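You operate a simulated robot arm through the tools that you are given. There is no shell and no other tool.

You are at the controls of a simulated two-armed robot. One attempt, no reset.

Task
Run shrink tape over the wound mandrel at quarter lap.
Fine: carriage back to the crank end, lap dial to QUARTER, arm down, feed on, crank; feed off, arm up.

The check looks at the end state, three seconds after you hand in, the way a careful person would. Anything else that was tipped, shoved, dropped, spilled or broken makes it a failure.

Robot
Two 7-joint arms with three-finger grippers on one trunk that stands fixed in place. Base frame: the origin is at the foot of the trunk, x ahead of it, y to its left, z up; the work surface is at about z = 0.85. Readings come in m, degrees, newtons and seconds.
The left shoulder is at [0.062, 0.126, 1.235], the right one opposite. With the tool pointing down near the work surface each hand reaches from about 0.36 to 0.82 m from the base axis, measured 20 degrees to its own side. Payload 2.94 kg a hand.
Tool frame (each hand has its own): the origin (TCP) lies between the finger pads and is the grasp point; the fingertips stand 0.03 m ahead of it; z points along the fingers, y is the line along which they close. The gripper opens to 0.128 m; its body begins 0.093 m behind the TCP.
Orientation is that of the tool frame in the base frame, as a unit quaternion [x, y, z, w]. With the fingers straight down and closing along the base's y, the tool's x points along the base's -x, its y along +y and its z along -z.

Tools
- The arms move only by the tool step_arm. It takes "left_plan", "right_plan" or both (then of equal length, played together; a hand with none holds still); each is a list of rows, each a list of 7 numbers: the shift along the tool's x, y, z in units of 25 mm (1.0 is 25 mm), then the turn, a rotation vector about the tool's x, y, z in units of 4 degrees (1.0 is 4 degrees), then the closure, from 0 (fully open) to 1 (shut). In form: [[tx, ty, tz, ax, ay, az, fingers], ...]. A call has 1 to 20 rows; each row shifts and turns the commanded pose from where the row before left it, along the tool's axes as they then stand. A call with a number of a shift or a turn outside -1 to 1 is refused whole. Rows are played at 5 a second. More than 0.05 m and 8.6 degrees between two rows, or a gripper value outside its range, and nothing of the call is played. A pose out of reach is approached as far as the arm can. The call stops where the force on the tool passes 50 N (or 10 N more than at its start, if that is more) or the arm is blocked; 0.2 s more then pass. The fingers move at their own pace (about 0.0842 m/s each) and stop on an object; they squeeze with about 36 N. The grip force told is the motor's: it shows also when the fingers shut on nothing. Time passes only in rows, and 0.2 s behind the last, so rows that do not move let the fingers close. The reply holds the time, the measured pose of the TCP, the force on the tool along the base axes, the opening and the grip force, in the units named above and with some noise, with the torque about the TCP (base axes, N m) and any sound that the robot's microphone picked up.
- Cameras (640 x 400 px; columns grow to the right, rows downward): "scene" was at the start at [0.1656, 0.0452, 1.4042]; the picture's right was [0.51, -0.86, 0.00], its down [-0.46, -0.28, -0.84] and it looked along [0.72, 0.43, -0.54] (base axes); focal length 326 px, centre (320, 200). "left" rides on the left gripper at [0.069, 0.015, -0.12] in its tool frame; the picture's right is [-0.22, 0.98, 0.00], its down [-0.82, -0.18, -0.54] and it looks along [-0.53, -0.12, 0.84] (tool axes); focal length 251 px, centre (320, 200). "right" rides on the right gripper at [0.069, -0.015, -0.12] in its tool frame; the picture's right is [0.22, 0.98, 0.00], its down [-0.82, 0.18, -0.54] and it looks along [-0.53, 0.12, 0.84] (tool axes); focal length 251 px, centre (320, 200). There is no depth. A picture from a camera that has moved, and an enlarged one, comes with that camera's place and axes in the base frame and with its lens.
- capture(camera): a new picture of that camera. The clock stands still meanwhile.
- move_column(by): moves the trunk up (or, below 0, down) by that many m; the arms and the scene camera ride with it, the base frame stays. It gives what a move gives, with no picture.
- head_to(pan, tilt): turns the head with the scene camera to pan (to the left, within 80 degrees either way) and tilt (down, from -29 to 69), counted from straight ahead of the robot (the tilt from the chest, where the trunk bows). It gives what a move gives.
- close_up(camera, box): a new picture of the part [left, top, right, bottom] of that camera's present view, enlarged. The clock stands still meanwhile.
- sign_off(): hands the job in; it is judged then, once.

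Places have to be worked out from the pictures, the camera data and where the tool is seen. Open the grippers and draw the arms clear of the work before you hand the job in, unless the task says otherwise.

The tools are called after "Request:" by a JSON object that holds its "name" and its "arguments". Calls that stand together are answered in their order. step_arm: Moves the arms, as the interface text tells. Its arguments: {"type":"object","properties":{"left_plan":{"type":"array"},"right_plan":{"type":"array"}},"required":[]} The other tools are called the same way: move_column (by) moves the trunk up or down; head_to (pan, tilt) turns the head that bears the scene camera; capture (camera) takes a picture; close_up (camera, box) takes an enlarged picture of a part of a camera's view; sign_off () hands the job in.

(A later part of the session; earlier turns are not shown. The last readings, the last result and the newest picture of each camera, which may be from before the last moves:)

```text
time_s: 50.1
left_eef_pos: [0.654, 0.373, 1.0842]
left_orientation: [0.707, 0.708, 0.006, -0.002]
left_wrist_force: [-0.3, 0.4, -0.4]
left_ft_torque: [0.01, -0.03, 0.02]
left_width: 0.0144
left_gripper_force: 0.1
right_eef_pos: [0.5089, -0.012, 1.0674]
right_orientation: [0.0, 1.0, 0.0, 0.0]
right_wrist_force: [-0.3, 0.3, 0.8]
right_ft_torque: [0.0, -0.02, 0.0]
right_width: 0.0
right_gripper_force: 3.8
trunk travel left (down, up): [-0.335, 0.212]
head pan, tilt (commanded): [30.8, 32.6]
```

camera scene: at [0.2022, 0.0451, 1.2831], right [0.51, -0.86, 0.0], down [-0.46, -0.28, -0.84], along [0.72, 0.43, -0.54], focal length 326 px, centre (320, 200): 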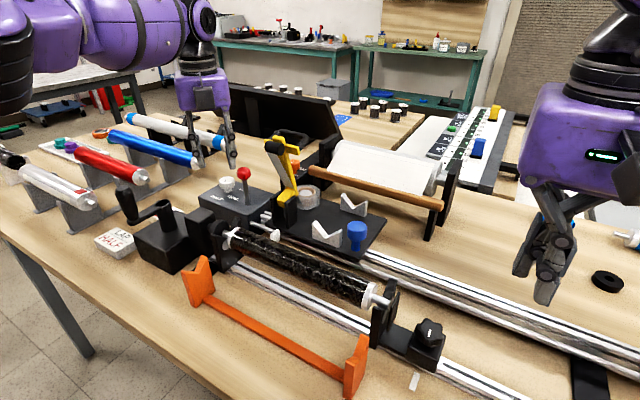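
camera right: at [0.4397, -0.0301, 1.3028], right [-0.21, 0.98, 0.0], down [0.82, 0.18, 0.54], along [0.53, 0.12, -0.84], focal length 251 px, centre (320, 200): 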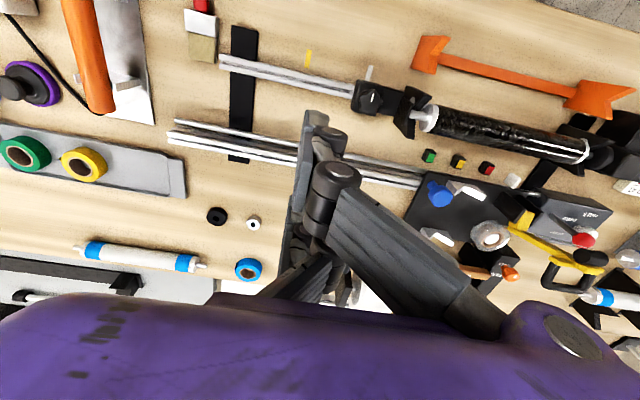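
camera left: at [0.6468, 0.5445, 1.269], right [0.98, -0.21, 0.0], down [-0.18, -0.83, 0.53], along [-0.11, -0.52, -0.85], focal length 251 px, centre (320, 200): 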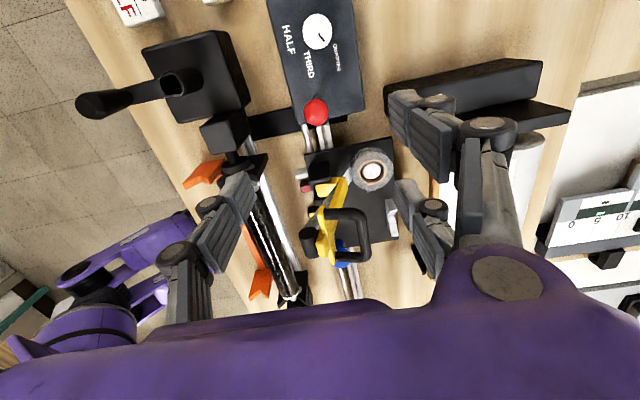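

Loosely caged with no load. I'll start swinging the arm over toward the mandrel (−x) along its arc, a few steps first.

Request:
{"name": "step_arm", "arguments": {"left_plan": [[0, -0.61, -0.1, 0, 0, 0, 0.89], [0, -0.75, -0.05, 0, 0, 0, 0.89], [0, -0.75, 0.05, 0, 0, 0, 0.89]]}}

Request:
{"name": "close_up", "arguments": {"camera": "scene", "box": [210, 90, 370, 230]}}

Request:
{"name": "close_up", "arguments": {"camera": "left", "box": [220, 60, 420, 260]}}

```text
time_s: 50.9
left_eef_pos: [0.5994, 0.374, 1.0861]
left_orientation: [0.706, 0.708, 0.006, 0.0]
left_wrist_force: [-0.2, -0.3, 0.3]
left_ft_torque: [-0.01, 0.03, -0.01]
left_width: 0.0143
left_gripper_force: 0.2
right_eef_pos: [0.5085, -0.0138, 1.0676]
right_orientation: [0.002, 1.0, 0.0, 0.0]
right_wrist_force: [-0.1, -0.4, 0.5]
right_ft_torque: [-0.02, -0.01, -0.03]
right_width: 0.0001
right_gripper_force: 3.2
trunk travel left (down, up): [-0.335, 0.212]
head pan, tilt (commanded): [30.8, 32.6]
```

```text
2.86 times, centred on (290, 160) of scene
camera zoom: at [0.2019, 0.0454, 1.2831], right [0.51, -0.86, 0.0], down [-0.46, -0.28, -0.84], along [0.72, 0.43, -0.54], focal length 932 px, centre (406, 314)
```

zoom: 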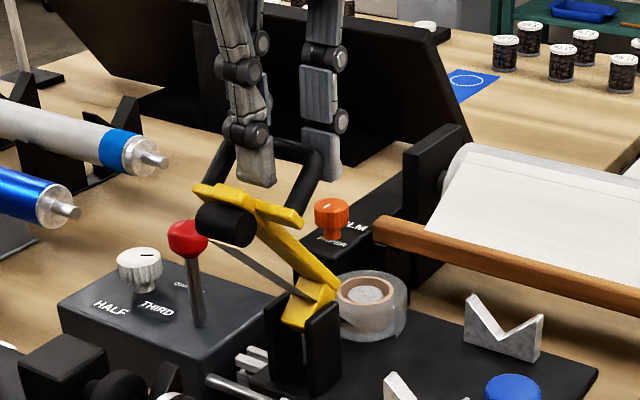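

```text
2.00 times, centred on (320, 160) of left
camera zoom: at [0.6129, 0.441, 1.2085], right [0.98, -0.21, 0.01], down [-0.18, -0.83, 0.53], along [-0.11, -0.52, -0.85], focal length 503 px, centre (320, 280)
```

zoom: 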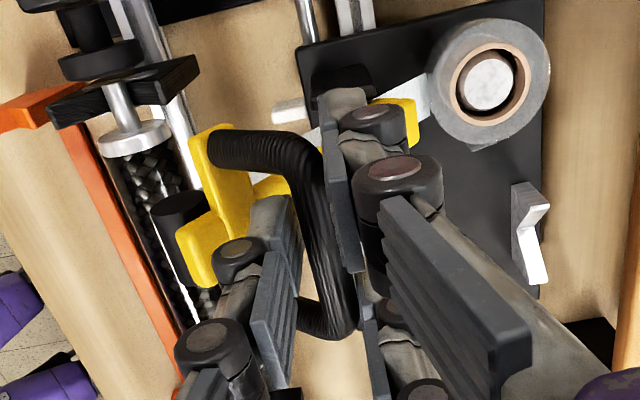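

The arm is following freely with no force. Continuing along the arc downward.

Request:
{"name": "step_arm", "arguments": {"left_plan": [[0, -0.74, 0.16, 0, 0, 0, 0.89], [0, -0.71, 0.26, 0, 0, 0, 0.89], [0, -0.67, 0.36, 0, 0, 0, 0.89]]}}

Request:
{"name": "close_up", "arguments": {"camera": "scene", "box": [190, 100, 370, 260]}}

Request:
{"name": "close_up", "arguments": {"camera": "left", "box": [220, 60, 420, 260]}}

```text
time_s: 51.7
left_eef_pos: [0.5468, 0.3732, 1.0667]
left_orientation: [0.706, 0.708, 0.007, 0.0]
left_wrist_force: [0.8, 0.4, -0.4]
left_ft_torque: [-0.02, -0.05, 0.01]
left_width: 0.015
left_gripper_force: 0.7
right_eef_pos: [0.5085, -0.0132, 1.0665]
right_orientation: [0.001, 1.0, 0.001, 0.0]
right_wrist_force: [-0.5, 0.3, -0.6]
right_ft_torque: [-0.02, -0.03, 0.0]
right_width: 0.0
right_gripper_force: 2.6
trunk travel left (down, up): [-0.335, 0.212]
head pan, tilt (commanded): [30.8, 32.6]
```

```text
2.50 times, centred on (280, 180) of scene
camera zoom: at [0.2021, 0.0456, 1.283], right [0.51, -0.86, 0.0], down [-0.46, -0.28, -0.84], along [0.72, 0.43, -0.54], focal length 815 px, centre (420, 250)
```

zoom: 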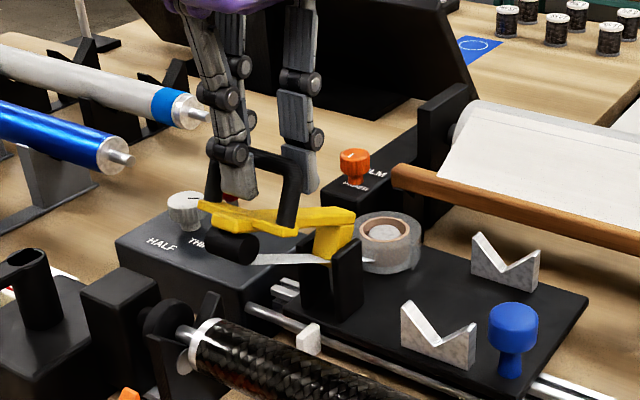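

```text
2.00 times, centred on (320, 160) of left
camera zoom: at [0.5607, 0.4411, 1.1879], right [0.98, -0.21, 0.01], down [-0.18, -0.83, 0.53], along [-0.11, -0.52, -0.85], focal length 503 px, centre (320, 280)
```

zoom: 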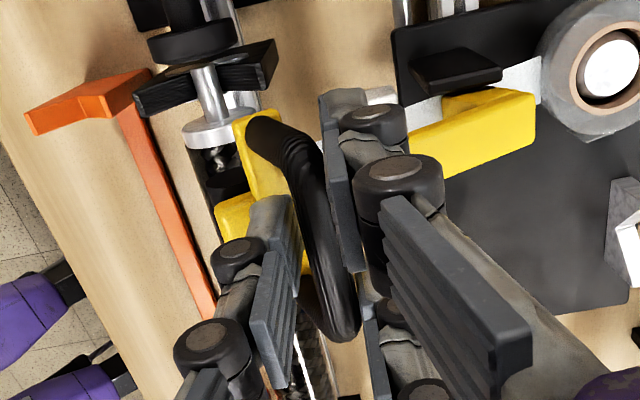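

The arm is nearly horizontal, with the roller just above the mandrel. I'll continue in smaller steps until it rests.

Request:
{"name": "step_arm", "arguments": {"left_plan": [[0, -0.6, 0.44, 0, 0, 0, 0.89], [0, -0.5, 0.5, 0, 0, 0, 0.89]]}}

Request:
{"name": "close_up", "arguments": {"camera": "scene", "box": [190, 120, 350, 260]}}

Request:
{"name": "close_up", "arguments": {"camera": "left", "box": [220, 60, 420, 260]}}

```text
time_s: 52.3
left_eef_pos: [0.5199, 0.3734, 1.0425]
left_orientation: [0.706, 0.708, 0.007, -0.001]
left_wrist_force: [0.6, -0.1, -0.2]
left_ft_torque: [0.01, -0.02, -0.01]
left_width: 0.0141
left_gripper_force: 0.1
right_eef_pos: [0.5094, -0.014, 1.067]
right_orientation: [0.001, 1.0, 0.001, 0.0]
right_wrist_force: [0.4, 0.5, -0.7]
right_ft_torque: [-0.01, -0.01, -0.02]
right_width: 0.0002
right_gripper_force: 2.7
trunk travel left (down, up): [-0.335, 0.212]
head pan, tilt (commanded): [30.8, 32.6]
```

```text
2.86 times, centred on (270, 190) of scene
camera zoom: at [0.2025, 0.0452, 1.283], right [0.51, -0.86, 0.0], down [-0.46, -0.28, -0.84], along [0.72, 0.43, -0.54], focal length 932 px, centre (463, 229)
```

zoom: 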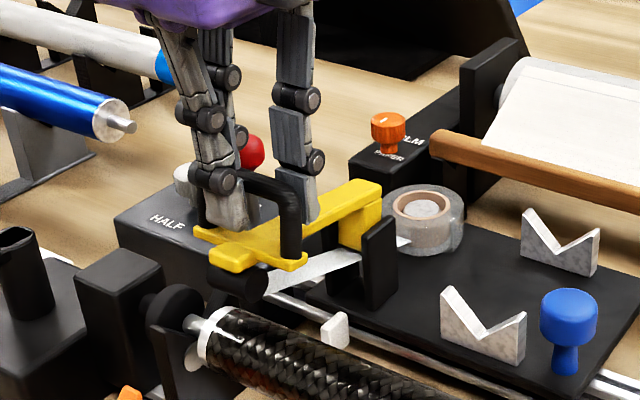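

```text
2.00 times, centred on (320, 160) of left
camera zoom: at [0.5336, 0.4411, 1.1638], right [0.98, -0.21, 0.01], down [-0.18, -0.83, 0.53], along [-0.11, -0.52, -0.85], focal length 503 px, centre (320, 280)
```

zoom: 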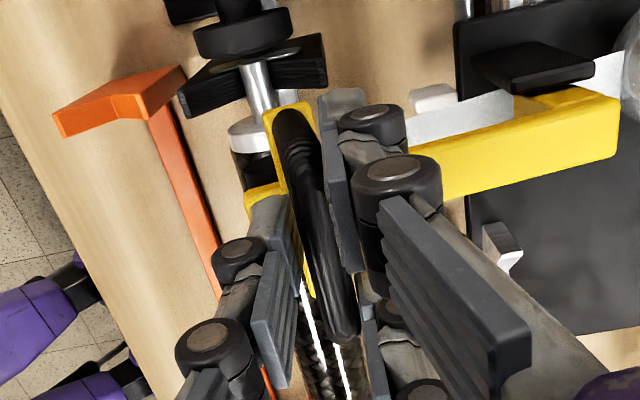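

The roller is now over the mandrel, still slightly above it. I'll lower a bit more in small steps, watching the force.

Request:
{"name": "step_arm", "arguments": {"left_plan": [[0, -0.25, 0.4, 0, 0, 0, 0.89], [0, -0.2, 0.4, 0, 0, 0, 0.89]]}}

Request:
{"name": "close_up", "arguments": {"camera": "scene", "box": [190, 120, 350, 260]}}

```text
time_s: 52.9
left_eef_pos: [0.5101, 0.3729, 1.0222]
left_orientation: [0.706, 0.708, 0.007, -0.002]
left_wrist_force: [-0.1, -0.5, 0.3]
left_ft_torque: [0.03, 0.0, 0.02]
left_width: 0.0141
left_gripper_force: 0.1
right_eef_pos: [0.5081, -0.0142, 1.0682]
right_orientation: [0.001, 1.0, 0.0, 0.0]
right_wrist_force: [0.5, 0.0, -0.2]
right_ft_torque: [-0.03, 0.0, -0.05]
right_width: 0.0001
right_gripper_force: 3.2
trunk travel left (down, up): [-0.335, 0.212]
head pan, tilt (commanded): [30.8, 32.6]
```

```text
2.86 times, centred on (270, 190) of scene
camera zoom: at [0.2025, 0.0451, 1.283], right [0.51, -0.86, 0.0], down [-0.46, -0.28, -0.84], along [0.72, 0.43, -0.54], focal length 932 px, centre (463, 229)
```

zoom: 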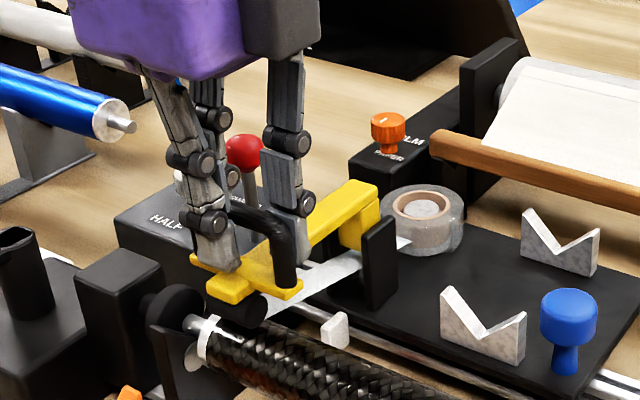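

The roller looks about on the mandrel. I'll press down slightly to confirm it's resting.

Request:
{"name": "step_arm", "arguments": {"left_plan": [[0, -0.1, 0.3, 0, 0, 0, 0.93], [0, -0.05, 0.2, 0, 0, 0, 0.93]]}}

Request:
{"name": "close_up", "arguments": {"camera": "scene", "box": [190, 120, 350, 260]}}

Request:
{"name": "close_up", "arguments": {"camera": "left", "box": [220, 60, 420, 260]}}

```text
time_s: 53.5
left_eef_pos: [0.5083, 0.3734, 1.0125]
left_orientation: [0.706, 0.708, 0.011, 0.002]
left_wrist_force: [18.9, 5.0, 26.8]
left_ft_torque: [-0.59, -0.5, 0.63]
left_width: 0.0145
left_gripper_force: 34.0
right_eef_pos: [0.5103, -0.0135, 1.0669]
right_orientation: [0.001, 1.0, 0.001, -0.001]
right_wrist_force: [-0.2, -0.1, 0.0]
right_ft_torque: [0.01, 0.07, 0.01]
right_width: 0.0
right_gripper_force: 2.8
trunk travel left (down, up): [-0.335, 0.212]
head pan, tilt (commanded): [30.8, 32.6]
```

```text
2.86 times, centred on (270, 190) of scene
camera zoom: at [0.2031, 0.0444, 1.2831], right [0.51, -0.86, 0.0], down [-0.46, -0.27, -0.84], along [0.72, 0.43, -0.54], focal length 932 px, centre (463, 229)
```

zoom: 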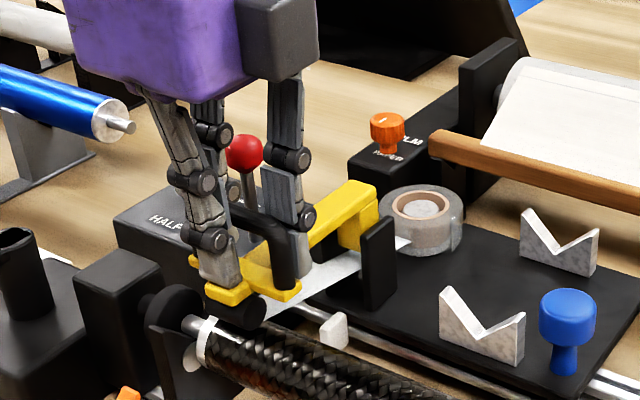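

```text
2.00 times, centred on (320, 160) of left
camera zoom: at [0.5209, 0.4404, 1.1347], right [0.98, -0.21, 0.02], down [-0.19, -0.83, 0.53], along [-0.1, -0.52, -0.85], focal length 503 px, centre (320, 280)
```

zoom: 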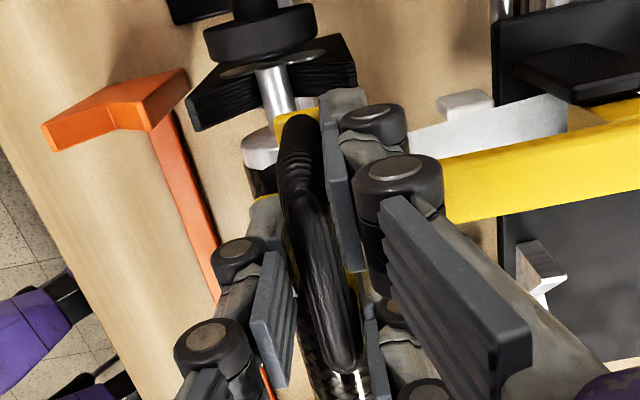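

The reaction (27 N up) shows the arm is resting down. I'll open the fingers and lift off.

Request:
{"name": "step_arm", "arguments": {"left_plan": [[0, 0.1, -0.2, 0, 0, 0, 0.88], [0, 0, 0, 0, 0, 0, 0.75], [0, 0, 0, 0, 0, 0, 0.7], [0, 0, -0.6, 0, 0, 0, 0.7], [0, 0, -1, 0, 0, 0, 0.7], [0, 0, -1, 0, 0, 0, 0.7], [0, 0, -1, 0, 0, 0, 0.7], [0, 0, -1, 0, 0, 0, 0.6]]}}

Request:
{"name": "close_up", "arguments": {"camera": "scene", "box": [190, 120, 350, 260]}}

Request:
{"name": "capture", "arguments": {"camera": "left"}}

```text
time_s: 55.3
left_eef_pos: [0.5071, 0.3717, 1.1294]
left_orientation: [0.707, 0.707, 0.006, -0.001]
left_wrist_force: [0.7, -0.3, -0.6]
left_ft_torque: [0.02, 0.01, -0.04]
left_width: 0.0511
left_gripper_force: 0.0
right_eef_pos: [0.5096, -0.0134, 1.0682]
right_orientation: [0.001, 1.0, 0.0, -0.001]
right_wrist_force: [-0.2, -0.4, -1.4]
right_ft_torque: [0.02, -0.05, 0.0]
right_width: 0.0001
right_gripper_force: 3.2
trunk travel left (down, up): [-0.335, 0.212]
head pan, tilt (commanded): [30.8, 32.6]
```

```text
2.86 times, centred on (270, 190) of scene
camera zoom: at [0.2021, 0.0447, 1.2831], right [0.51, -0.86, 0.0], down [-0.46, -0.28, -0.84], along [0.72, 0.43, -0.54], focal length 932 px, centre (463, 229)
```

zoom: 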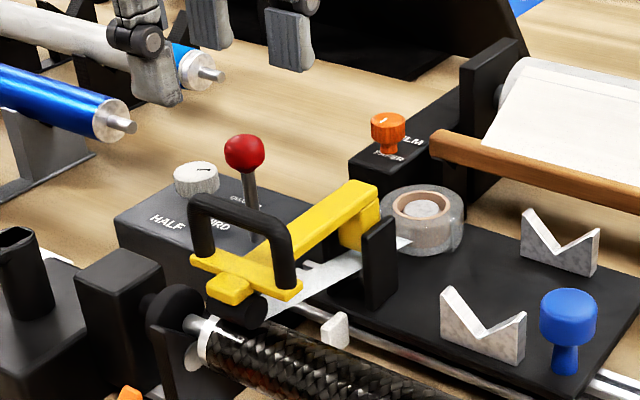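

```text
taken
camera left: at [0.5203, 0.4397, 1.2517], right [0.98, -0.21, 0.01], down [-0.18, -0.83, 0.53], along [-0.11, -0.52, -0.85], focal length 251 px, centre (320, 200)
```

left: 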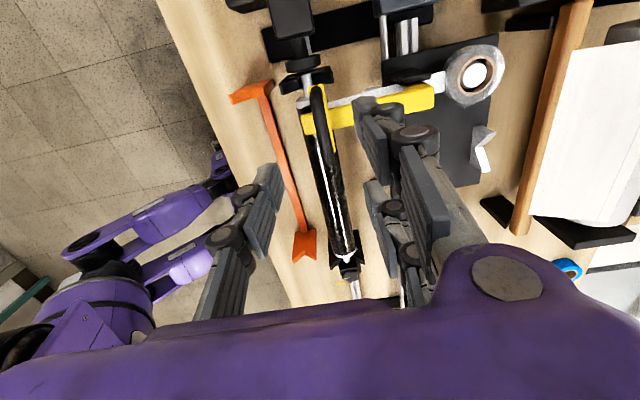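

The arm is down on the mandrel, with tape leading from the roll to the roller. Next is the feed lever (ball at about (0.628, 0.479, 0.974)). I'll bring the left hand above it and check alignment.

Request:
{"name": "step_arm", "arguments": {"left_plan": [[0.856, 0.968, -0.2, 0, 0, 0, 0.6], [0.856, 0.968, 0, 0, 0, 0, 0.6], [0.856, 0.968, 0, 0, 0, 0, 0.6], [0.856, 0.968, 0, 0, 0, 0, 0.6], [0.856, 0.968, 0, 0, 0, 0, 0.6], [0, 0, 1, 0, 0, 0, 0.6], [0, 0, 1, 0, 0, 0, 0.6]]}}

Request:
{"name": "close_up", "arguments": {"camera": "left", "box": [220, 60, 420, 260]}}

Request:
{"name": "close_up", "arguments": {"camera": "scene", "box": [190, 110, 350, 240]}}

```text
time_s: 56.9
left_eef_pos: [0.6285, 0.4812, 1.0861]
left_orientation: [0.707, 0.707, 0.006, -0.001]
left_wrist_force: [1.1, -0.9, 0.0]
left_ft_torque: [-0.03, 0.02, 0.0]
left_width: 0.051
left_gripper_force: 0.0
right_eef_pos: [0.5088, -0.0145, 1.0667]
right_orientation: [0.001, 1.0, 0.0, 0.0]
right_wrist_force: [0.9, -0.1, 0.4]
right_ft_torque: [0.03, 0.03, -0.01]
right_width: 0.0
right_gripper_force: 3.1
trunk travel left (down, up): [-0.335, 0.212]
head pan, tilt (commanded): [30.8, 32.6]
```

```text
2.00 times, centred on (320, 160) of left
camera zoom: at [0.6422, 0.5477, 1.2078], right [0.98, -0.21, 0.0], down [-0.18, -0.83, 0.53], along [-0.11, -0.52, -0.85], focal length 503 px, centre (320, 280)
```

zoom: 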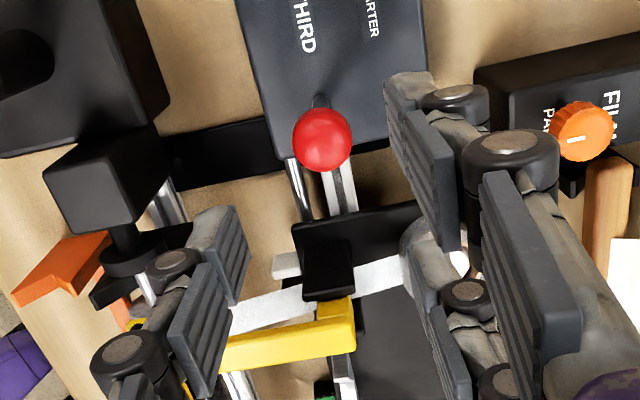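

```text
3.08 times, centred on (270, 175) of scene
camera zoom: at [0.2031, 0.0453, 1.2829], right [0.51, -0.86, 0.0], down [-0.46, -0.28, -0.84], along [0.72, 0.43, -0.54], focal length 1004 px, centre (474, 277)
```

zoom: 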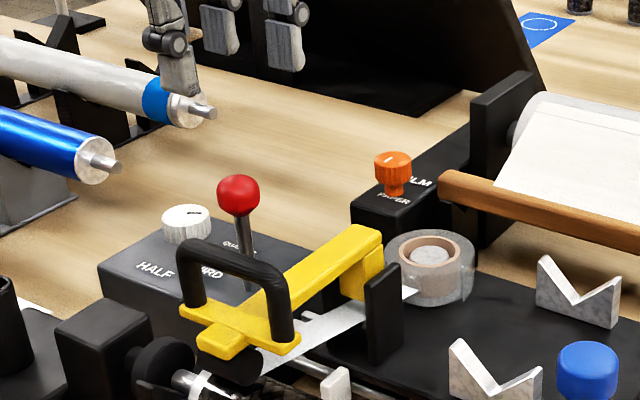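

The ball is at (0.628, 0.478) directly below and the lever stands vertical. I'll descend around the ball and close lightly, so I can feel which way the lever moves.

Request:
{"name": "step_arm", "arguments": {"left_plan": [[-0.11, 0, 1, 0, 0, 0, 0.6], [0, 0, 1, 0, 0, 0, 0.6], [0, 0, 1, 0, 0, 0, 0.6], [0, 0, 1, 0, 0, 0, 0.6], [0, 0, 0.25, 0, 0, 0, 0.6], [0, 0, 0, 0, 0, 0, 0.72], [0, 0, 0, 0, 0, 0, 0.77], [0, 0, 0, 0, 0, 0, 0.77]]}}

Request:
{"name": "close_up", "arguments": {"camera": "left", "box": [220, 60, 420, 260]}}

Request:
{"name": "close_up", "arguments": {"camera": "scene", "box": [190, 110, 350, 240]}}

```text
time_s: 58.7
left_eef_pos: [0.6289, 0.479, 0.9799]
left_orientation: [0.707, 0.707, 0.006, -0.001]
left_wrist_force: [0.0, -0.3, 0.6]
left_ft_torque: [-0.01, 0.05, -0.01]
left_width: 0.0295
left_gripper_force: 0.1
right_eef_pos: [0.5099, -0.0141, 1.0671]
right_orientation: [0.0, 1.0, 0.001, 0.0]
right_wrist_force: [0.0, -0.3, -0.4]
right_ft_torque: [0.0, -0.01, 0.0]
right_width: 0.0001
right_gripper_force: 3.4
trunk travel left (down, up): [-0.335, 0.212]
head pan, tilt (commanded): [30.8, 32.6]
```

```text
2.00 times, centred on (320, 160) of left
camera zoom: at [0.6428, 0.547, 1.1022], right [0.98, -0.21, 0.01], down [-0.18, -0.83, 0.53], along [-0.11, -0.52, -0.85], focal length 503 px, centre (320, 280)
```

zoom: 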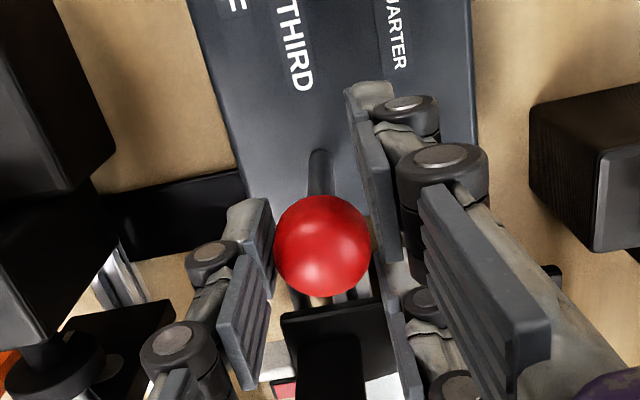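

```text
3.08 times, centred on (270, 175) of scene
camera zoom: at [0.2024, 0.0452, 1.283], right [0.51, -0.86, 0.0], down [-0.46, -0.28, -0.84], along [0.72, 0.43, -0.54], focal length 1004 px, centre (474, 277)
```

zoom: 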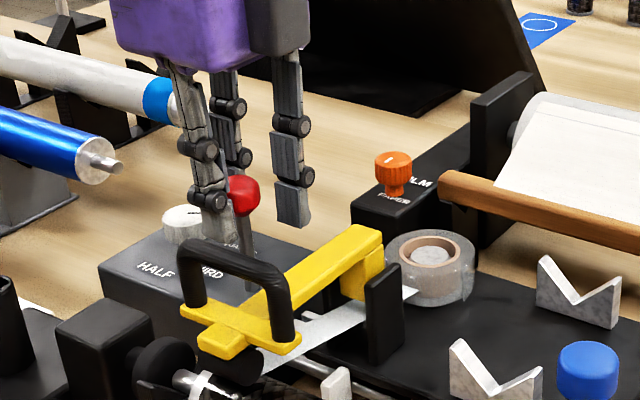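

The ball is loosely caged. I'll test the lever's direction with a small move toward −x (toward the mandrel).

Request:
{"name": "step_arm", "arguments": {"left_plan": [[0, -0.12, 0, 0, 0, 0, 0.77], [0, -0.12, 0, 0, 0, 0, 0.77]]}}

```text
time_s: 59.3
left_eef_pos: [0.622, 0.4789, 0.9808]
left_orientation: [0.706, 0.708, 0.007, -0.002]
left_wrist_force: [0.4, 0.0, -0.1]
left_ft_torque: [0.01, -0.01, 0.02]
left_width: 0.0293
left_gripper_force: 0.1
right_eef_pos: [0.5098, -0.0133, 1.0678]
right_orientation: [0.001, 1.0, 0.001, 0.0]
right_wrist_force: [0.0, -0.3, 0.0]
right_ft_torque: [-0.01, -0.01, 0.0]
right_width: 0.0
right_gripper_force: 2.8
trunk travel left (down, up): [-0.335, 0.212]
head pan, tilt (commanded): [30.8, 32.6]
```

Request:
{"name": "close_up", "arguments": {"camera": "left", "box": [220, 60, 420, 260]}}

```text
2.00 times, centred on (320, 160) of left
camera zoom: at [0.6365, 0.5463, 1.1022], right [0.98, -0.21, 0.01], down [-0.18, -0.83, 0.53], along [-0.11, -0.52, -0.85], focal length 503 px, centre (320, 280)
```

zoom: 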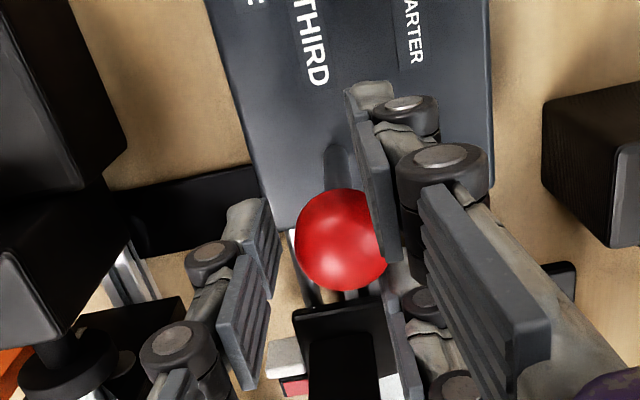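

The ball slipped into the gap between the paired fingers, so that test told nothing. Now I'll test toward +x with the single finger.

Request:
{"name": "step_arm", "arguments": {"left_plan": [[0, 0.28, 0, 0, 0, 0, 0.77], [0, 0.2, 0, 0, 0, 0, 0.77], [0, 0.2, 0, 0, 0, 0, 0.77]]}}

Request:
{"name": "close_up", "arguments": {"camera": "left", "box": [220, 60, 420, 260]}}

```text
time_s: 60.1
left_eef_pos: [0.64, 0.478, 0.981]
left_orientation: [0.706, 0.708, 0.006, 0.0]
left_wrist_force: [-0.7, -0.6, -0.7]
left_ft_torque: [-0.01, 0.01, 0.01]
left_width: 0.0297
left_gripper_force: 0.4
right_eef_pos: [0.5099, -0.0147, 1.0663]
right_orientation: [0.002, 1.0, 0.0, 0.0]
right_wrist_force: [0.0, 0.6, -0.4]
right_ft_torque: [0.0, -0.01, -0.02]
right_width: 0.0
right_gripper_force: 2.9
trunk travel left (down, up): [-0.335, 0.212]
head pan, tilt (commanded): [30.8, 32.6]
```

```text
2.00 times, centred on (320, 160) of left
camera zoom: at [0.6539, 0.546, 1.1026], right [0.98, -0.21, 0.01], down [-0.18, -0.83, 0.53], along [-0.11, -0.52, -0.85], focal length 503 px, centre (320, 280)
```

zoom: 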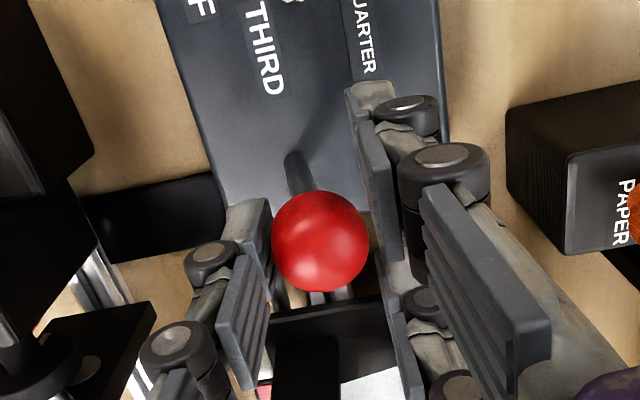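

The lever tilts freely toward +x. I'll push it further to find whether it has a stop or detent there.

Request:
{"name": "step_arm", "arguments": {"left_plan": [[0, 0.3, 0.02, 0, 0, 0, 0.77], [0, 0.3, 0.03, 0, 0, 0, 0.77], [0, 0.3, 0.05, 0, 0, 0, 0.77]]}}

Request:
{"name": "close_up", "arguments": {"camera": "left", "box": [220, 60, 420, 260]}}

Request:
{"name": "close_up", "arguments": {"camera": "scene", "box": [190, 110, 350, 240]}}

```text
time_s: 60.9
left_eef_pos: [0.6626, 0.479, 0.9793]
left_orientation: [0.707, 0.707, 0.007, -0.001]
left_wrist_force: [-0.4, 0.3, -0.5]
left_ft_torque: [0.02, -0.01, 0.0]
left_width: 0.0299
left_gripper_force: 0.1
right_eef_pos: [0.5099, -0.0136, 1.0663]
right_orientation: [0.0, 1.0, -0.001, 0.0]
right_wrist_force: [-0.3, -0.8, -0.6]
right_ft_torque: [0.0, 0.02, 0.03]
right_width: 0.0001
right_gripper_force: 3.1
trunk travel left (down, up): [-0.335, 0.212]
head pan, tilt (commanded): [30.8, 32.6]
```

```text
2.00 times, centred on (320, 160) of left
camera zoom: at [0.6765, 0.5459, 1.0999], right [0.98, -0.21, 0.0], down [-0.18, -0.83, 0.53], along [-0.11, -0.52, -0.85], focal length 503 px, centre (320, 280)
```

zoom: 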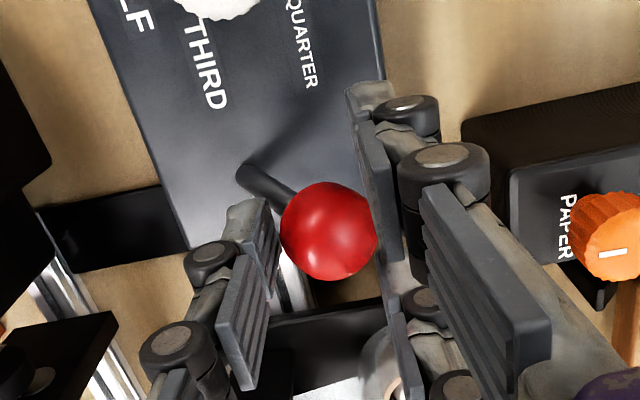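

```text
3.08 times, centred on (270, 175) of scene
camera zoom: at [0.2027, 0.0451, 1.2829], right [0.51, -0.86, 0.0], down [-0.46, -0.28, -0.84], along [0.72, 0.43, -0.54], focal length 1004 px, centre (474, 277)
```

zoom: 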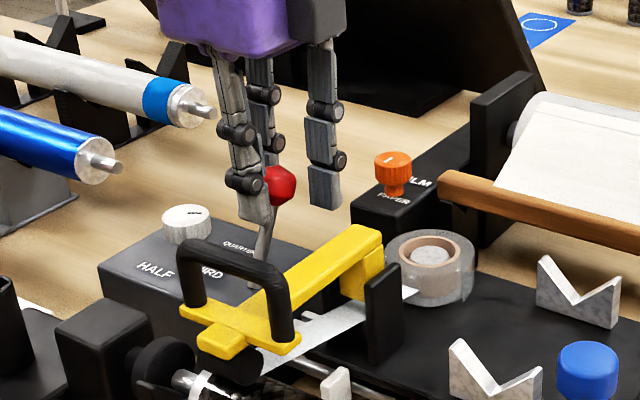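

The lever leans ~30° toward +x with little resistance. I'll push a bit further to see whether this is its end stop.

Request:
{"name": "step_arm", "arguments": {"left_plan": [[0, 0.25, 0.05, 0, 0, 0, 0.77], [0, 0.25, 0.05, 0, 0, 0, 0.77]]}}

Request:
{"name": "close_up", "arguments": {"camera": "left", "box": [220, 60, 420, 260]}}

```text
time_s: 61.5
left_eef_pos: [0.6735, 0.4791, 0.9768]
left_orientation: [0.706, 0.708, 0.005, -0.001]
left_wrist_force: [0.4, 0.1, 0.5]
left_ft_torque: [-0.01, 0.01, -0.03]
left_width: 0.0297
left_gripper_force: 0.4
right_eef_pos: [0.5093, -0.0135, 1.0668]
right_orientation: [0.001, 1.0, 0.0, 0.001]
right_wrist_force: [0.4, -0.3, 0.0]
right_ft_torque: [-0.01, 0.04, 0.01]
right_width: 0.0001
right_gripper_force: 3.1
trunk travel left (down, up): [-0.335, 0.212]
head pan, tilt (commanded): [30.8, 32.6]
```

```text
2.00 times, centred on (320, 160) of left
camera zoom: at [0.6882, 0.5465, 1.0979], right [0.98, -0.21, 0.01], down [-0.18, -0.83, 0.53], along [-0.11, -0.52, -0.85], focal length 503 px, centre (320, 280)
```

zoom: 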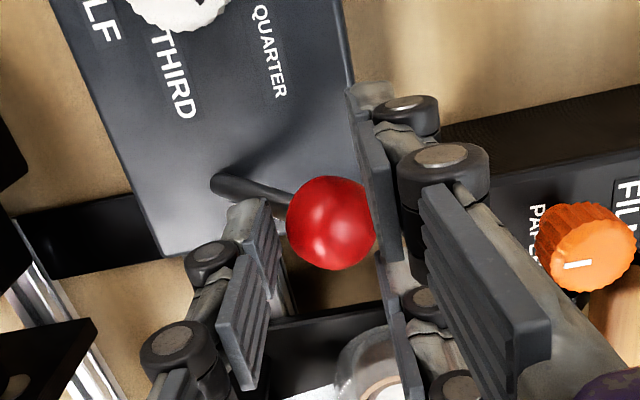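

No stop felt by ~39°, and the lever just stays where it's put. I need to know whether −x beyond vertical is blocked, so I'll open a little, line one of the paired fingers up behind the ball, and bring the lever back the other way.

Request:
{"name": "step_arm", "arguments": {"left_plan": [[0, 0, 0, 0, 0, 0, 0.57], [0, 0, 0, 0, 0, 0, 0.57], [-0.36, 0, 0, 0, 0, 0, 0.57], [-0.36, 0, 0, 0, 0, 0, 0.57], [0, -0.3, 0, 0, 0, 0, 0.57], [0, -0.3, 0, 0, 0, 0, 0.57], [0, -0.3, 0, 0, 0, 0, 0.57]]}}

Request:
{"name": "close_up", "arguments": {"camera": "left", "box": [220, 60, 420, 260]}}

Request:
{"name": "close_up", "arguments": {"camera": "scene", "box": [190, 110, 350, 240]}}

```text
time_s: 63.1
left_eef_pos: [0.6522, 0.4622, 0.9752]
left_orientation: [0.706, 0.708, 0.006, -0.002]
left_wrist_force: [0.1, 0.4, -0.9]
left_ft_torque: [0.05, -0.01, 0.04]
left_width: 0.0555
left_gripper_force: 0.5
right_eef_pos: [0.5087, -0.0134, 1.0665]
right_orientation: [0.001, 1.0, 0.0, 0.0]
right_wrist_force: [-0.2, -0.6, 0.1]
right_ft_torque: [0.02, -0.04, 0.01]
right_width: 0.0002
right_gripper_force: 3.0
trunk travel left (down, up): [-0.335, 0.212]
head pan, tilt (commanded): [30.8, 32.6]
```

```text
2.00 times, centred on (320, 160) of left
camera zoom: at [0.6656, 0.5285, 1.0971], right [0.98, -0.21, 0.0], down [-0.18, -0.83, 0.53], along [-0.11, -0.52, -0.85], focal length 503 px, centre (320, 280)
```

zoom: 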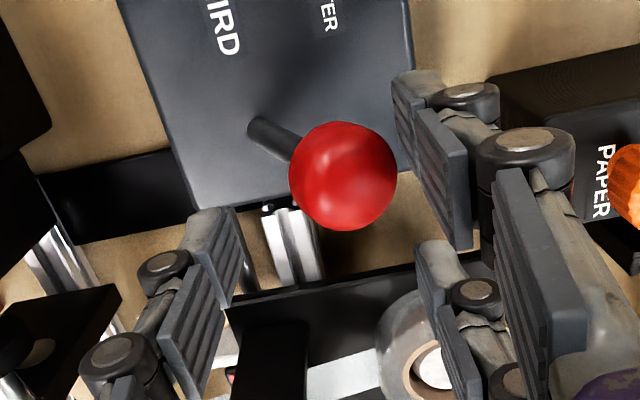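

```text
3.08 times, centred on (270, 175) of scene
camera zoom: at [0.2021, 0.0453, 1.283], right [0.51, -0.86, 0.0], down [-0.46, -0.28, -0.84], along [0.72, 0.43, -0.54], focal length 1004 px, centre (474, 277)
```

zoom: 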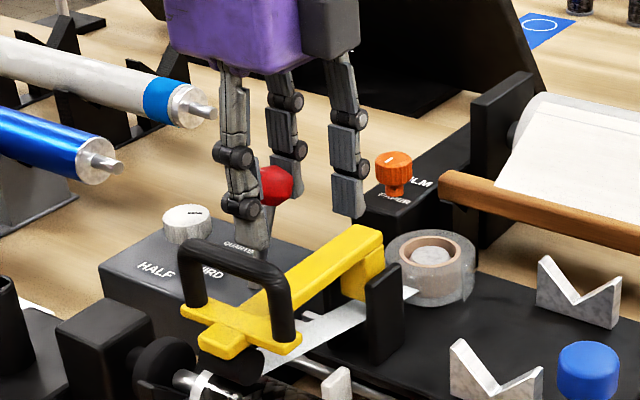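

The lever follows back as I pull. I'll keep bringing it toward −x past vertical, watching for resistance.

Request:
{"name": "step_arm", "arguments": {"left_plan": [[0, -0.3, 0, 0, 0, 0, 0.57], [0, -0.3, 0, 0, 0, 0, 0.57], [0, -0.3, 0, 0, 0, 0, 0.57], [0, -0.3, 0, 0, 0, 0, 0.57]]}}

Request:
{"name": "close_up", "arguments": {"camera": "left", "box": [220, 60, 420, 260]}}

```text
time_s: 64.1
left_eef_pos: [0.6225, 0.4605, 0.9784]
left_orientation: [0.707, 0.707, 0.009, 0.001]
left_wrist_force: [4.1, 3.1, 14.3]
left_ft_torque: [0.23, -0.46, -0.04]
left_width: 0.06
left_gripper_force: 3.2
right_eef_pos: [0.5076, -0.0146, 1.0679]
right_orientation: [0.002, 1.0, 0.001, 0.001]
right_wrist_force: [-0.1, 0.6, -0.1]
right_ft_torque: [0.04, -0.03, 0.0]
right_width: 0.0
right_gripper_force: 3.6
trunk travel left (down, up): [-0.335, 0.212]
head pan, tilt (commanded): [30.8, 32.6]
```

```text
2.00 times, centred on (320, 160) of left
camera zoom: at [0.6354, 0.528, 1.0996], right [0.98, -0.21, 0.01], down [-0.19, -0.83, 0.53], along [-0.1, -0.52, -0.85], focal length 503 px, centre (320, 280)
```

zoom: 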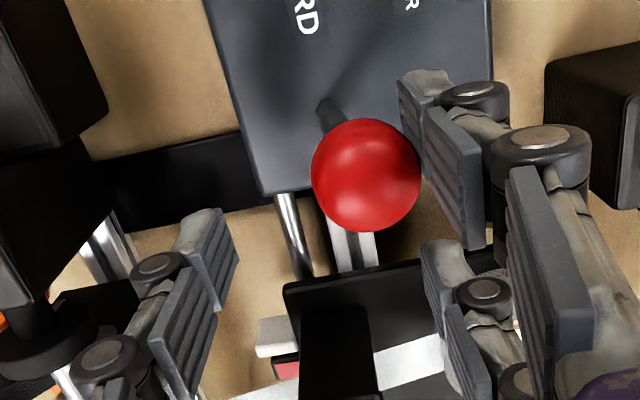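

There's resistance now (14 N vertical, fingers pushed open slightly) with the lever ~8° short of vertical. I'll look at it from the scene camera before doing more.

Request:
{"name": "close_up", "arguments": {"camera": "scene", "box": [210, 120, 310, 220]}}

Request:
{"name": "capture", "arguments": {"camera": "left"}}

```text
4.00 times, centred on (260, 170) of scene
camera zoom: at [0.2013, 0.0446, 1.2833], right [0.51, -0.86, 0.0], down [-0.46, -0.28, -0.84], along [0.72, 0.43, -0.54], focal length 1305 px, centre (560, 320)
```

zoom: 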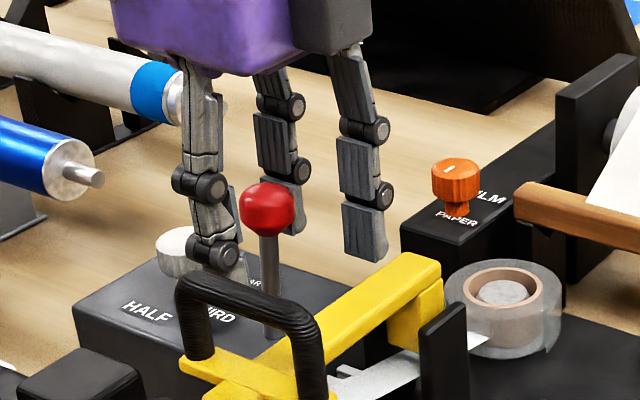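

```text
taken
camera left: at [0.6354, 0.528, 1.0996], right [0.98, -0.21, 0.01], down [-0.19, -0.83, 0.53], along [-0.1, -0.52, -0.85], focal length 251 px, centre (320, 200)
```

left: 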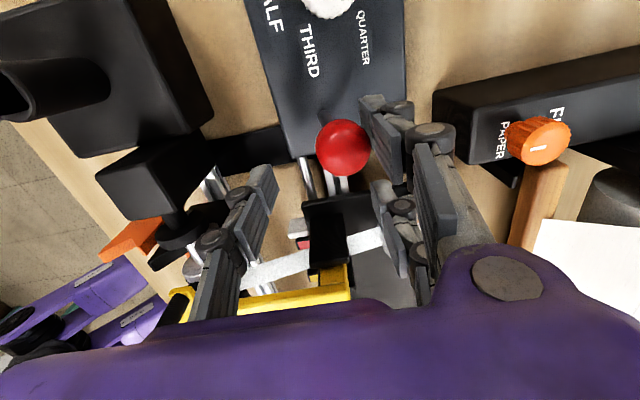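

The lever still leans ~9° toward +x, and the ball seems to be catching under part of the finger as it rises. I'll raise the hand slightly to relieve the load and then continue.

Request:
{"name": "step_arm", "arguments": {"left_plan": [[0, 0.1, -0.3, 0, 0, 0, 0.57], [0, 0, -0.2, 0, 0, 0, 0.57]]}}

Request:
{"name": "close_up", "arguments": {"camera": "scene", "box": [210, 120, 310, 220]}}

Request:
{"name": "close_up", "arguments": {"camera": "left", "box": [220, 60, 420, 260]}}

```text
time_s: 64.7
left_eef_pos: [0.6245, 0.4604, 0.9889]
left_orientation: [0.706, 0.708, 0.006, -0.001]
left_wrist_force: [0.0, -0.4, 0.1]
left_ft_torque: [-0.04, 0.02, -0.01]
left_width: 0.0551
left_gripper_force: 0.0
right_eef_pos: [0.5091, -0.0142, 1.0664]
right_orientation: [0.002, 1.0, 0.0, 0.0]
right_wrist_force: [0.1, -0.3, 0.1]
right_ft_torque: [0.02, 0.04, -0.01]
right_width: 0.0
right_gripper_force: 3.5
trunk travel left (down, up): [-0.335, 0.212]
head pan, tilt (commanded): [30.8, 32.6]
```

```text
4.00 times, centred on (260, 170) of scene
camera zoom: at [0.2022, 0.0449, 1.283], right [0.51, -0.86, 0.0], down [-0.46, -0.28, -0.84], along [0.72, 0.43, -0.54], focal length 1305 px, centre (560, 320)
```

zoom: 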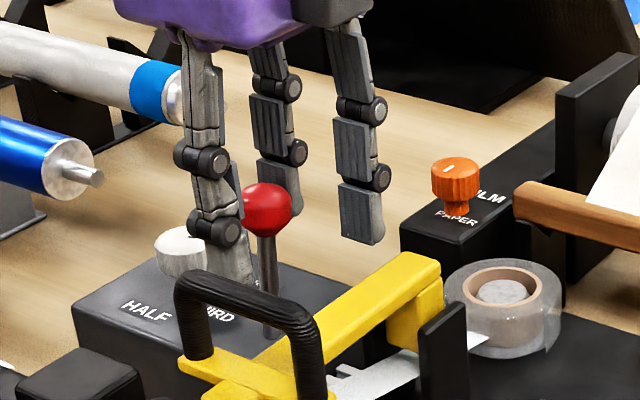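

```text
2.00 times, centred on (320, 160) of left
camera zoom: at [0.6378, 0.528, 1.1102], right [0.98, -0.21, 0.0], down [-0.18, -0.83, 0.53], along [-0.11, -0.52, -0.85], focal length 503 px, centre (320, 280)
```

zoom: 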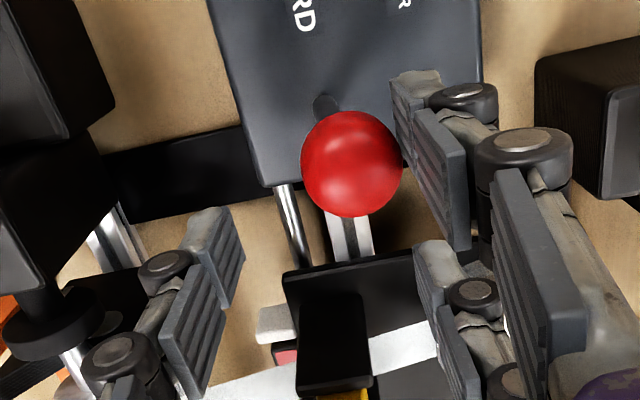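

Unloaded now, and the lever stays ~7° toward +x. Continue −x in small steps at this height.

Request:
{"name": "step_arm", "arguments": {"left_plan": [[0, -0.15, 0, 0, 0, 0, 0.57], [0, -0.15, 0, 0, 0, 0, 0.57], [0, -0.15, 0, 0, 0, 0, 0.57]]}}

Request:
{"name": "close_up", "arguments": {"camera": "left", "box": [220, 60, 420, 260]}}

Request:
{"name": "close_up", "arguments": {"camera": "scene", "box": [210, 120, 310, 220]}}

```text
time_s: 65.5
left_eef_pos: [0.6143, 0.4597, 0.9879]
left_orientation: [0.706, 0.708, 0.007, -0.001]
left_wrist_force: [3.3, -0.2, -0.6]
left_ft_torque: [-0.12, -0.08, -0.07]
left_width: 0.0573
left_gripper_force: 1.8
right_eef_pos: [0.5094, -0.0139, 1.0665]
right_orientation: [0.0, 1.0, 0.001, 0.0]
right_wrist_force: [-0.6, -0.4, 1.4]
right_ft_torque: [-0.01, -0.01, -0.03]
right_width: 0.0
right_gripper_force: 2.6
trunk travel left (down, up): [-0.335, 0.212]
head pan, tilt (commanded): [30.8, 32.6]
```

```text
2.00 times, centred on (320, 160) of left
camera zoom: at [0.6278, 0.5277, 1.1098], right [0.98, -0.21, 0.01], down [-0.18, -0.83, 0.53], along [-0.11, -0.52, -0.85], focal length 503 px, centre (320, 280)
```

zoom: 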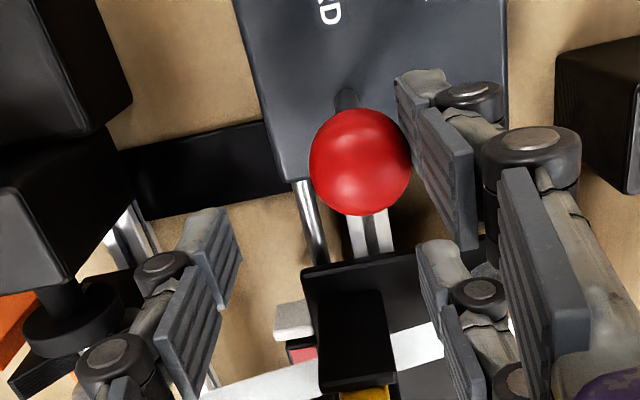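

```text
4.00 times, centred on (260, 170) of scene
camera zoom: at [0.203, 0.0451, 1.2829], right [0.51, -0.86, 0.0], down [-0.46, -0.28, -0.84], along [0.72, 0.43, -0.54], focal length 1305 px, centre (560, 320)
```

zoom: 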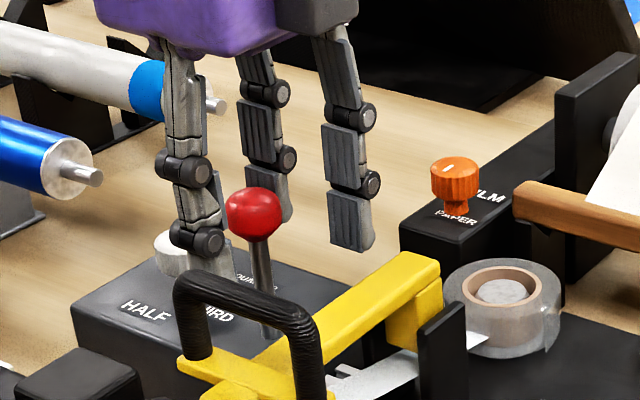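

Lever is back to vertical and 3.3 N resistance has appeared. Another small −x push will show if vertical is a hard stop.

Request:
{"name": "step_arm", "arguments": {"left_plan": [[0, -0.12, 0, 0, 0, 0, 0.57], [0, -0.12, 0, 0, 0, 0, 0.57], [0, -0.12, 0, 0, 0, 0, 0.57]]}}

Request:
{"name": "close_up", "arguments": {"camera": "left", "box": [220, 60, 420, 260]}}

Request:
{"name": "close_up", "arguments": {"camera": "scene", "box": [210, 120, 310, 220]}}

```text
time_s: 66.3
left_eef_pos: [0.6087, 0.4602, 0.9876]
left_orientation: [0.707, 0.707, 0.008, -0.001]
left_wrist_force: [21.7, 1.3, -3.6]
left_ft_torque: [0.05, -0.38, -0.4]
left_width: 0.0682
left_gripper_force: 10.1
right_eef_pos: [0.5113, -0.0128, 1.0661]
right_orientation: [0.001, 1.0, 0.0, -0.001]
right_wrist_force: [0.0, 0.6, -0.1]
right_ft_torque: [0.01, -0.02, -0.04]
right_width: 0.0
right_gripper_force: 2.8
trunk travel left (down, up): [-0.335, 0.212]
head pan, tilt (commanded): [30.8, 32.6]
```

```text
2.00 times, centred on (320, 160) of left
camera zoom: at [0.6216, 0.5278, 1.1087], right [0.98, -0.21, 0.01], down [-0.18, -0.83, 0.53], along [-0.11, -0.52, -0.85], focal length 503 px, centre (320, 280)
```

zoom: 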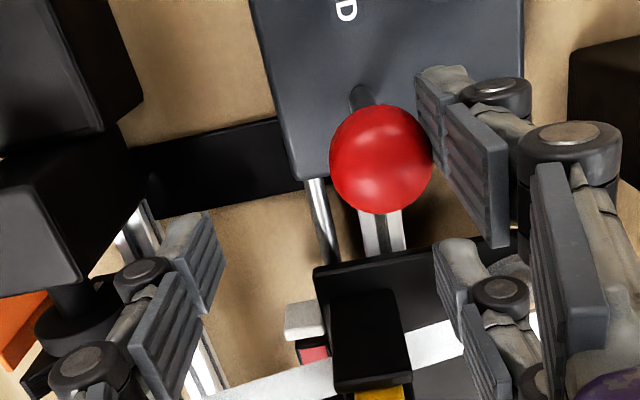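

```text
4.00 times, centred on (260, 170) of scene
camera zoom: at [0.2055, 0.0456, 1.2824], right [0.51, -0.86, 0.0], down [-0.46, -0.28, -0.84], along [0.72, 0.43, -0.54], focal length 1305 px, centre (560, 320)
```

zoom: 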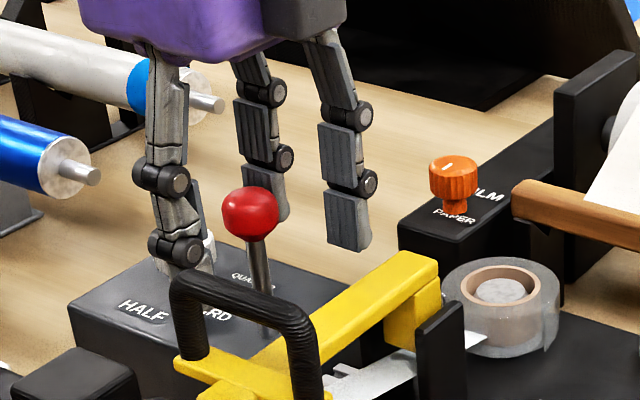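

21.7 N with the lever still vertical: vertical is a hard stop, which is the OFF position, so ON is toward +x. I'll re-centre the single finger behind the ball and push the lever fully to +x.

Request:
{"name": "step_arm", "arguments": {"left_plan": [[0, 0.35, 0, 0, 0, 0, 0.57], [0.36, 0.2, 0, 0, 0, 0, 0.57], [0.36, 0, 0.1, 0, 0, 0, 0.6], [0, 0, 0.1, 0, 0, 0, 0.7], [0, 0.1, 0.1, 0, 0, 0, 0.76], [0, 0.3, 0, 0, 0, 0, 0.76], [0, 0.3, 0, 0, 0, 0, 0.76], [0, 0.3, 0.05, 0, 0, 0, 0.76], [0, 0.3, 0.1, 0, 0, 0, 0.76]]}}

Request:
{"name": "close_up", "arguments": {"camera": "left", "box": [220, 60, 420, 260]}}

Request:
{"name": "close_up", "arguments": {"camera": "scene", "box": [210, 120, 310, 220]}}

```text
time_s: 68.3
left_eef_pos: [0.6512, 0.4791, 0.9784]
left_orientation: [0.706, 0.708, 0.006, -0.001]
left_wrist_force: [0.3, 0.8, -0.1]
left_ft_torque: [0.0, 0.02, -0.03]
left_width: 0.031
left_gripper_force: 0.1
right_eef_pos: [0.5096, -0.0144, 1.0681]
right_orientation: [0.0, 1.0, 0.001, 0.0]
right_wrist_force: [-0.5, -0.2, -0.5]
right_ft_torque: [0.03, 0.0, -0.01]
right_width: 0.0
right_gripper_force: 3.5
trunk travel left (down, up): [-0.335, 0.212]
head pan, tilt (commanded): [30.8, 32.6]
```

```text
2.00 times, centred on (320, 160) of left
camera zoom: at [0.6646, 0.5464, 1.0991], right [0.98, -0.21, 0.01], down [-0.18, -0.83, 0.53], along [-0.11, -0.52, -0.85], focal length 503 px, centre (320, 280)
```

zoom: 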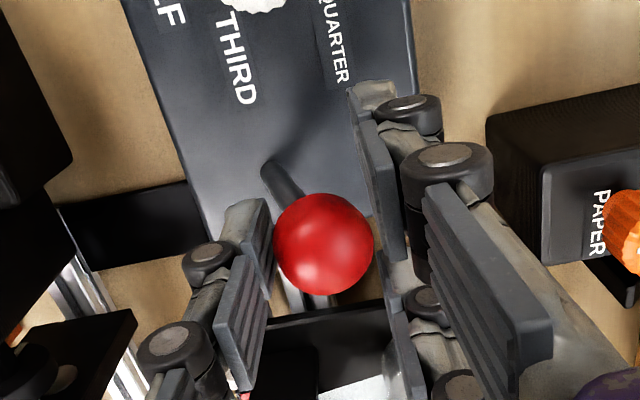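

```text
4.00 times, centred on (260, 170) of scene
camera zoom: at [0.2026, 0.0452, 1.2829], right [0.51, -0.86, 0.0], down [-0.46, -0.28, -0.84], along [0.72, 0.43, -0.54], focal length 1305 px, centre (560, 320)
```

zoom: 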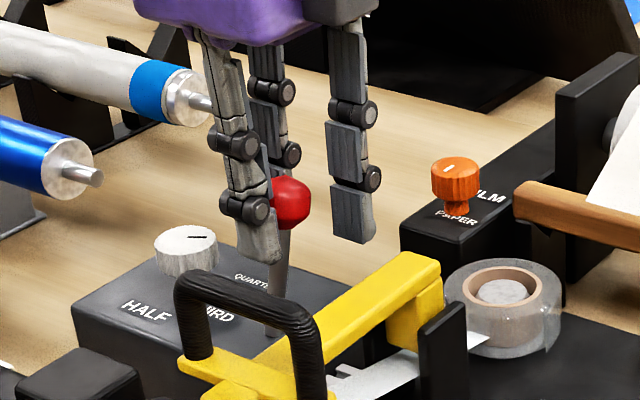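

Lever is tilting toward +x again. I'll continue until it reaches its stop, following the ball down a little.

Request:
{"name": "step_arm", "arguments": {"left_plan": [[0, 0.3, 0.1, 0, 0, 0, 0.76], [0, 0.3, 0.12, 0, 0, 0, 0.76], [0, 0.25, 0.12, 0, 0, 0, 0.76], [0, 0.2, 0.1, 0, 0, 0, 0.76]]}}

Request:
{"name": "close_up", "arguments": {"camera": "left", "box": [220, 60, 420, 260]}}

Request:
{"name": "close_up", "arguments": {"camera": "scene", "box": [210, 120, 310, 220]}}

```text
time_s: 69.3
left_eef_pos: [0.6783, 0.4777, 0.9683]
left_orientation: [0.706, 0.709, 0.006, -0.001]
left_wrist_force: [-1.5, 0.2, 3.2]
left_ft_torque: [0.01, 0.14, 0.03]
left_width: 0.0325
left_gripper_force: 0.9
right_eef_pos: [0.509, -0.0154, 1.068]
right_orientation: [0.001, 1.0, 0.001, 0.002]
right_wrist_force: [-0.6, 0.4, 0.4]
right_ft_torque: [0.0, 0.01, 0.0]
right_width: 0.0
right_gripper_force: 2.8
trunk travel left (down, up): [-0.335, 0.212]
head pan, tilt (commanded): [30.8, 32.6]
```

```text
2.00 times, centred on (320, 160) of left
camera zoom: at [0.6902, 0.5464, 1.0891], right [0.98, -0.21, 0.01], down [-0.18, -0.83, 0.53], along [-0.11, -0.52, -0.85], focal length 503 px, centre (320, 280)
```

zoom: 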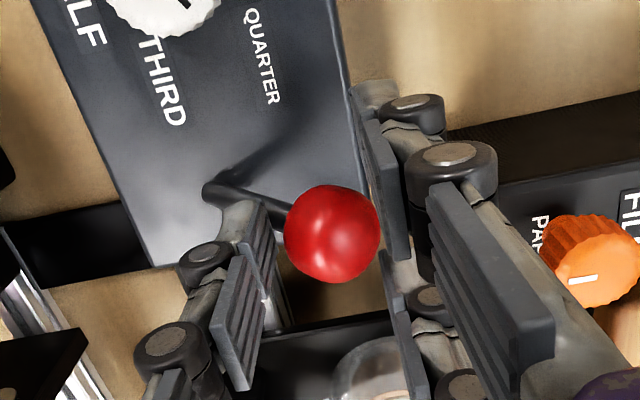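

```text
4.00 times, centred on (260, 170) of scene
camera zoom: at [0.2015, 0.0449, 1.2832], right [0.51, -0.86, 0.0], down [-0.46, -0.28, -0.84], along [0.72, 0.43, -0.54], focal length 1305 px, centre (560, 320)
```

zoom: 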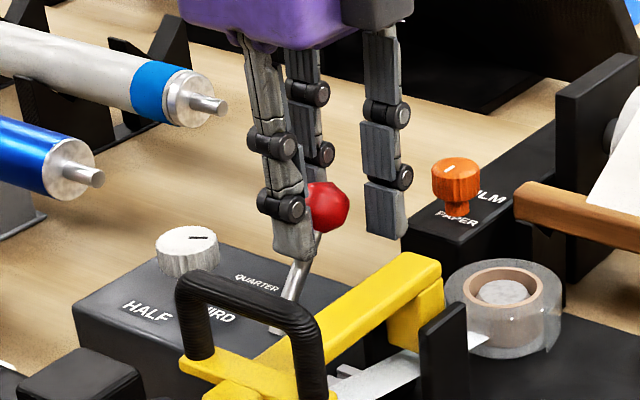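

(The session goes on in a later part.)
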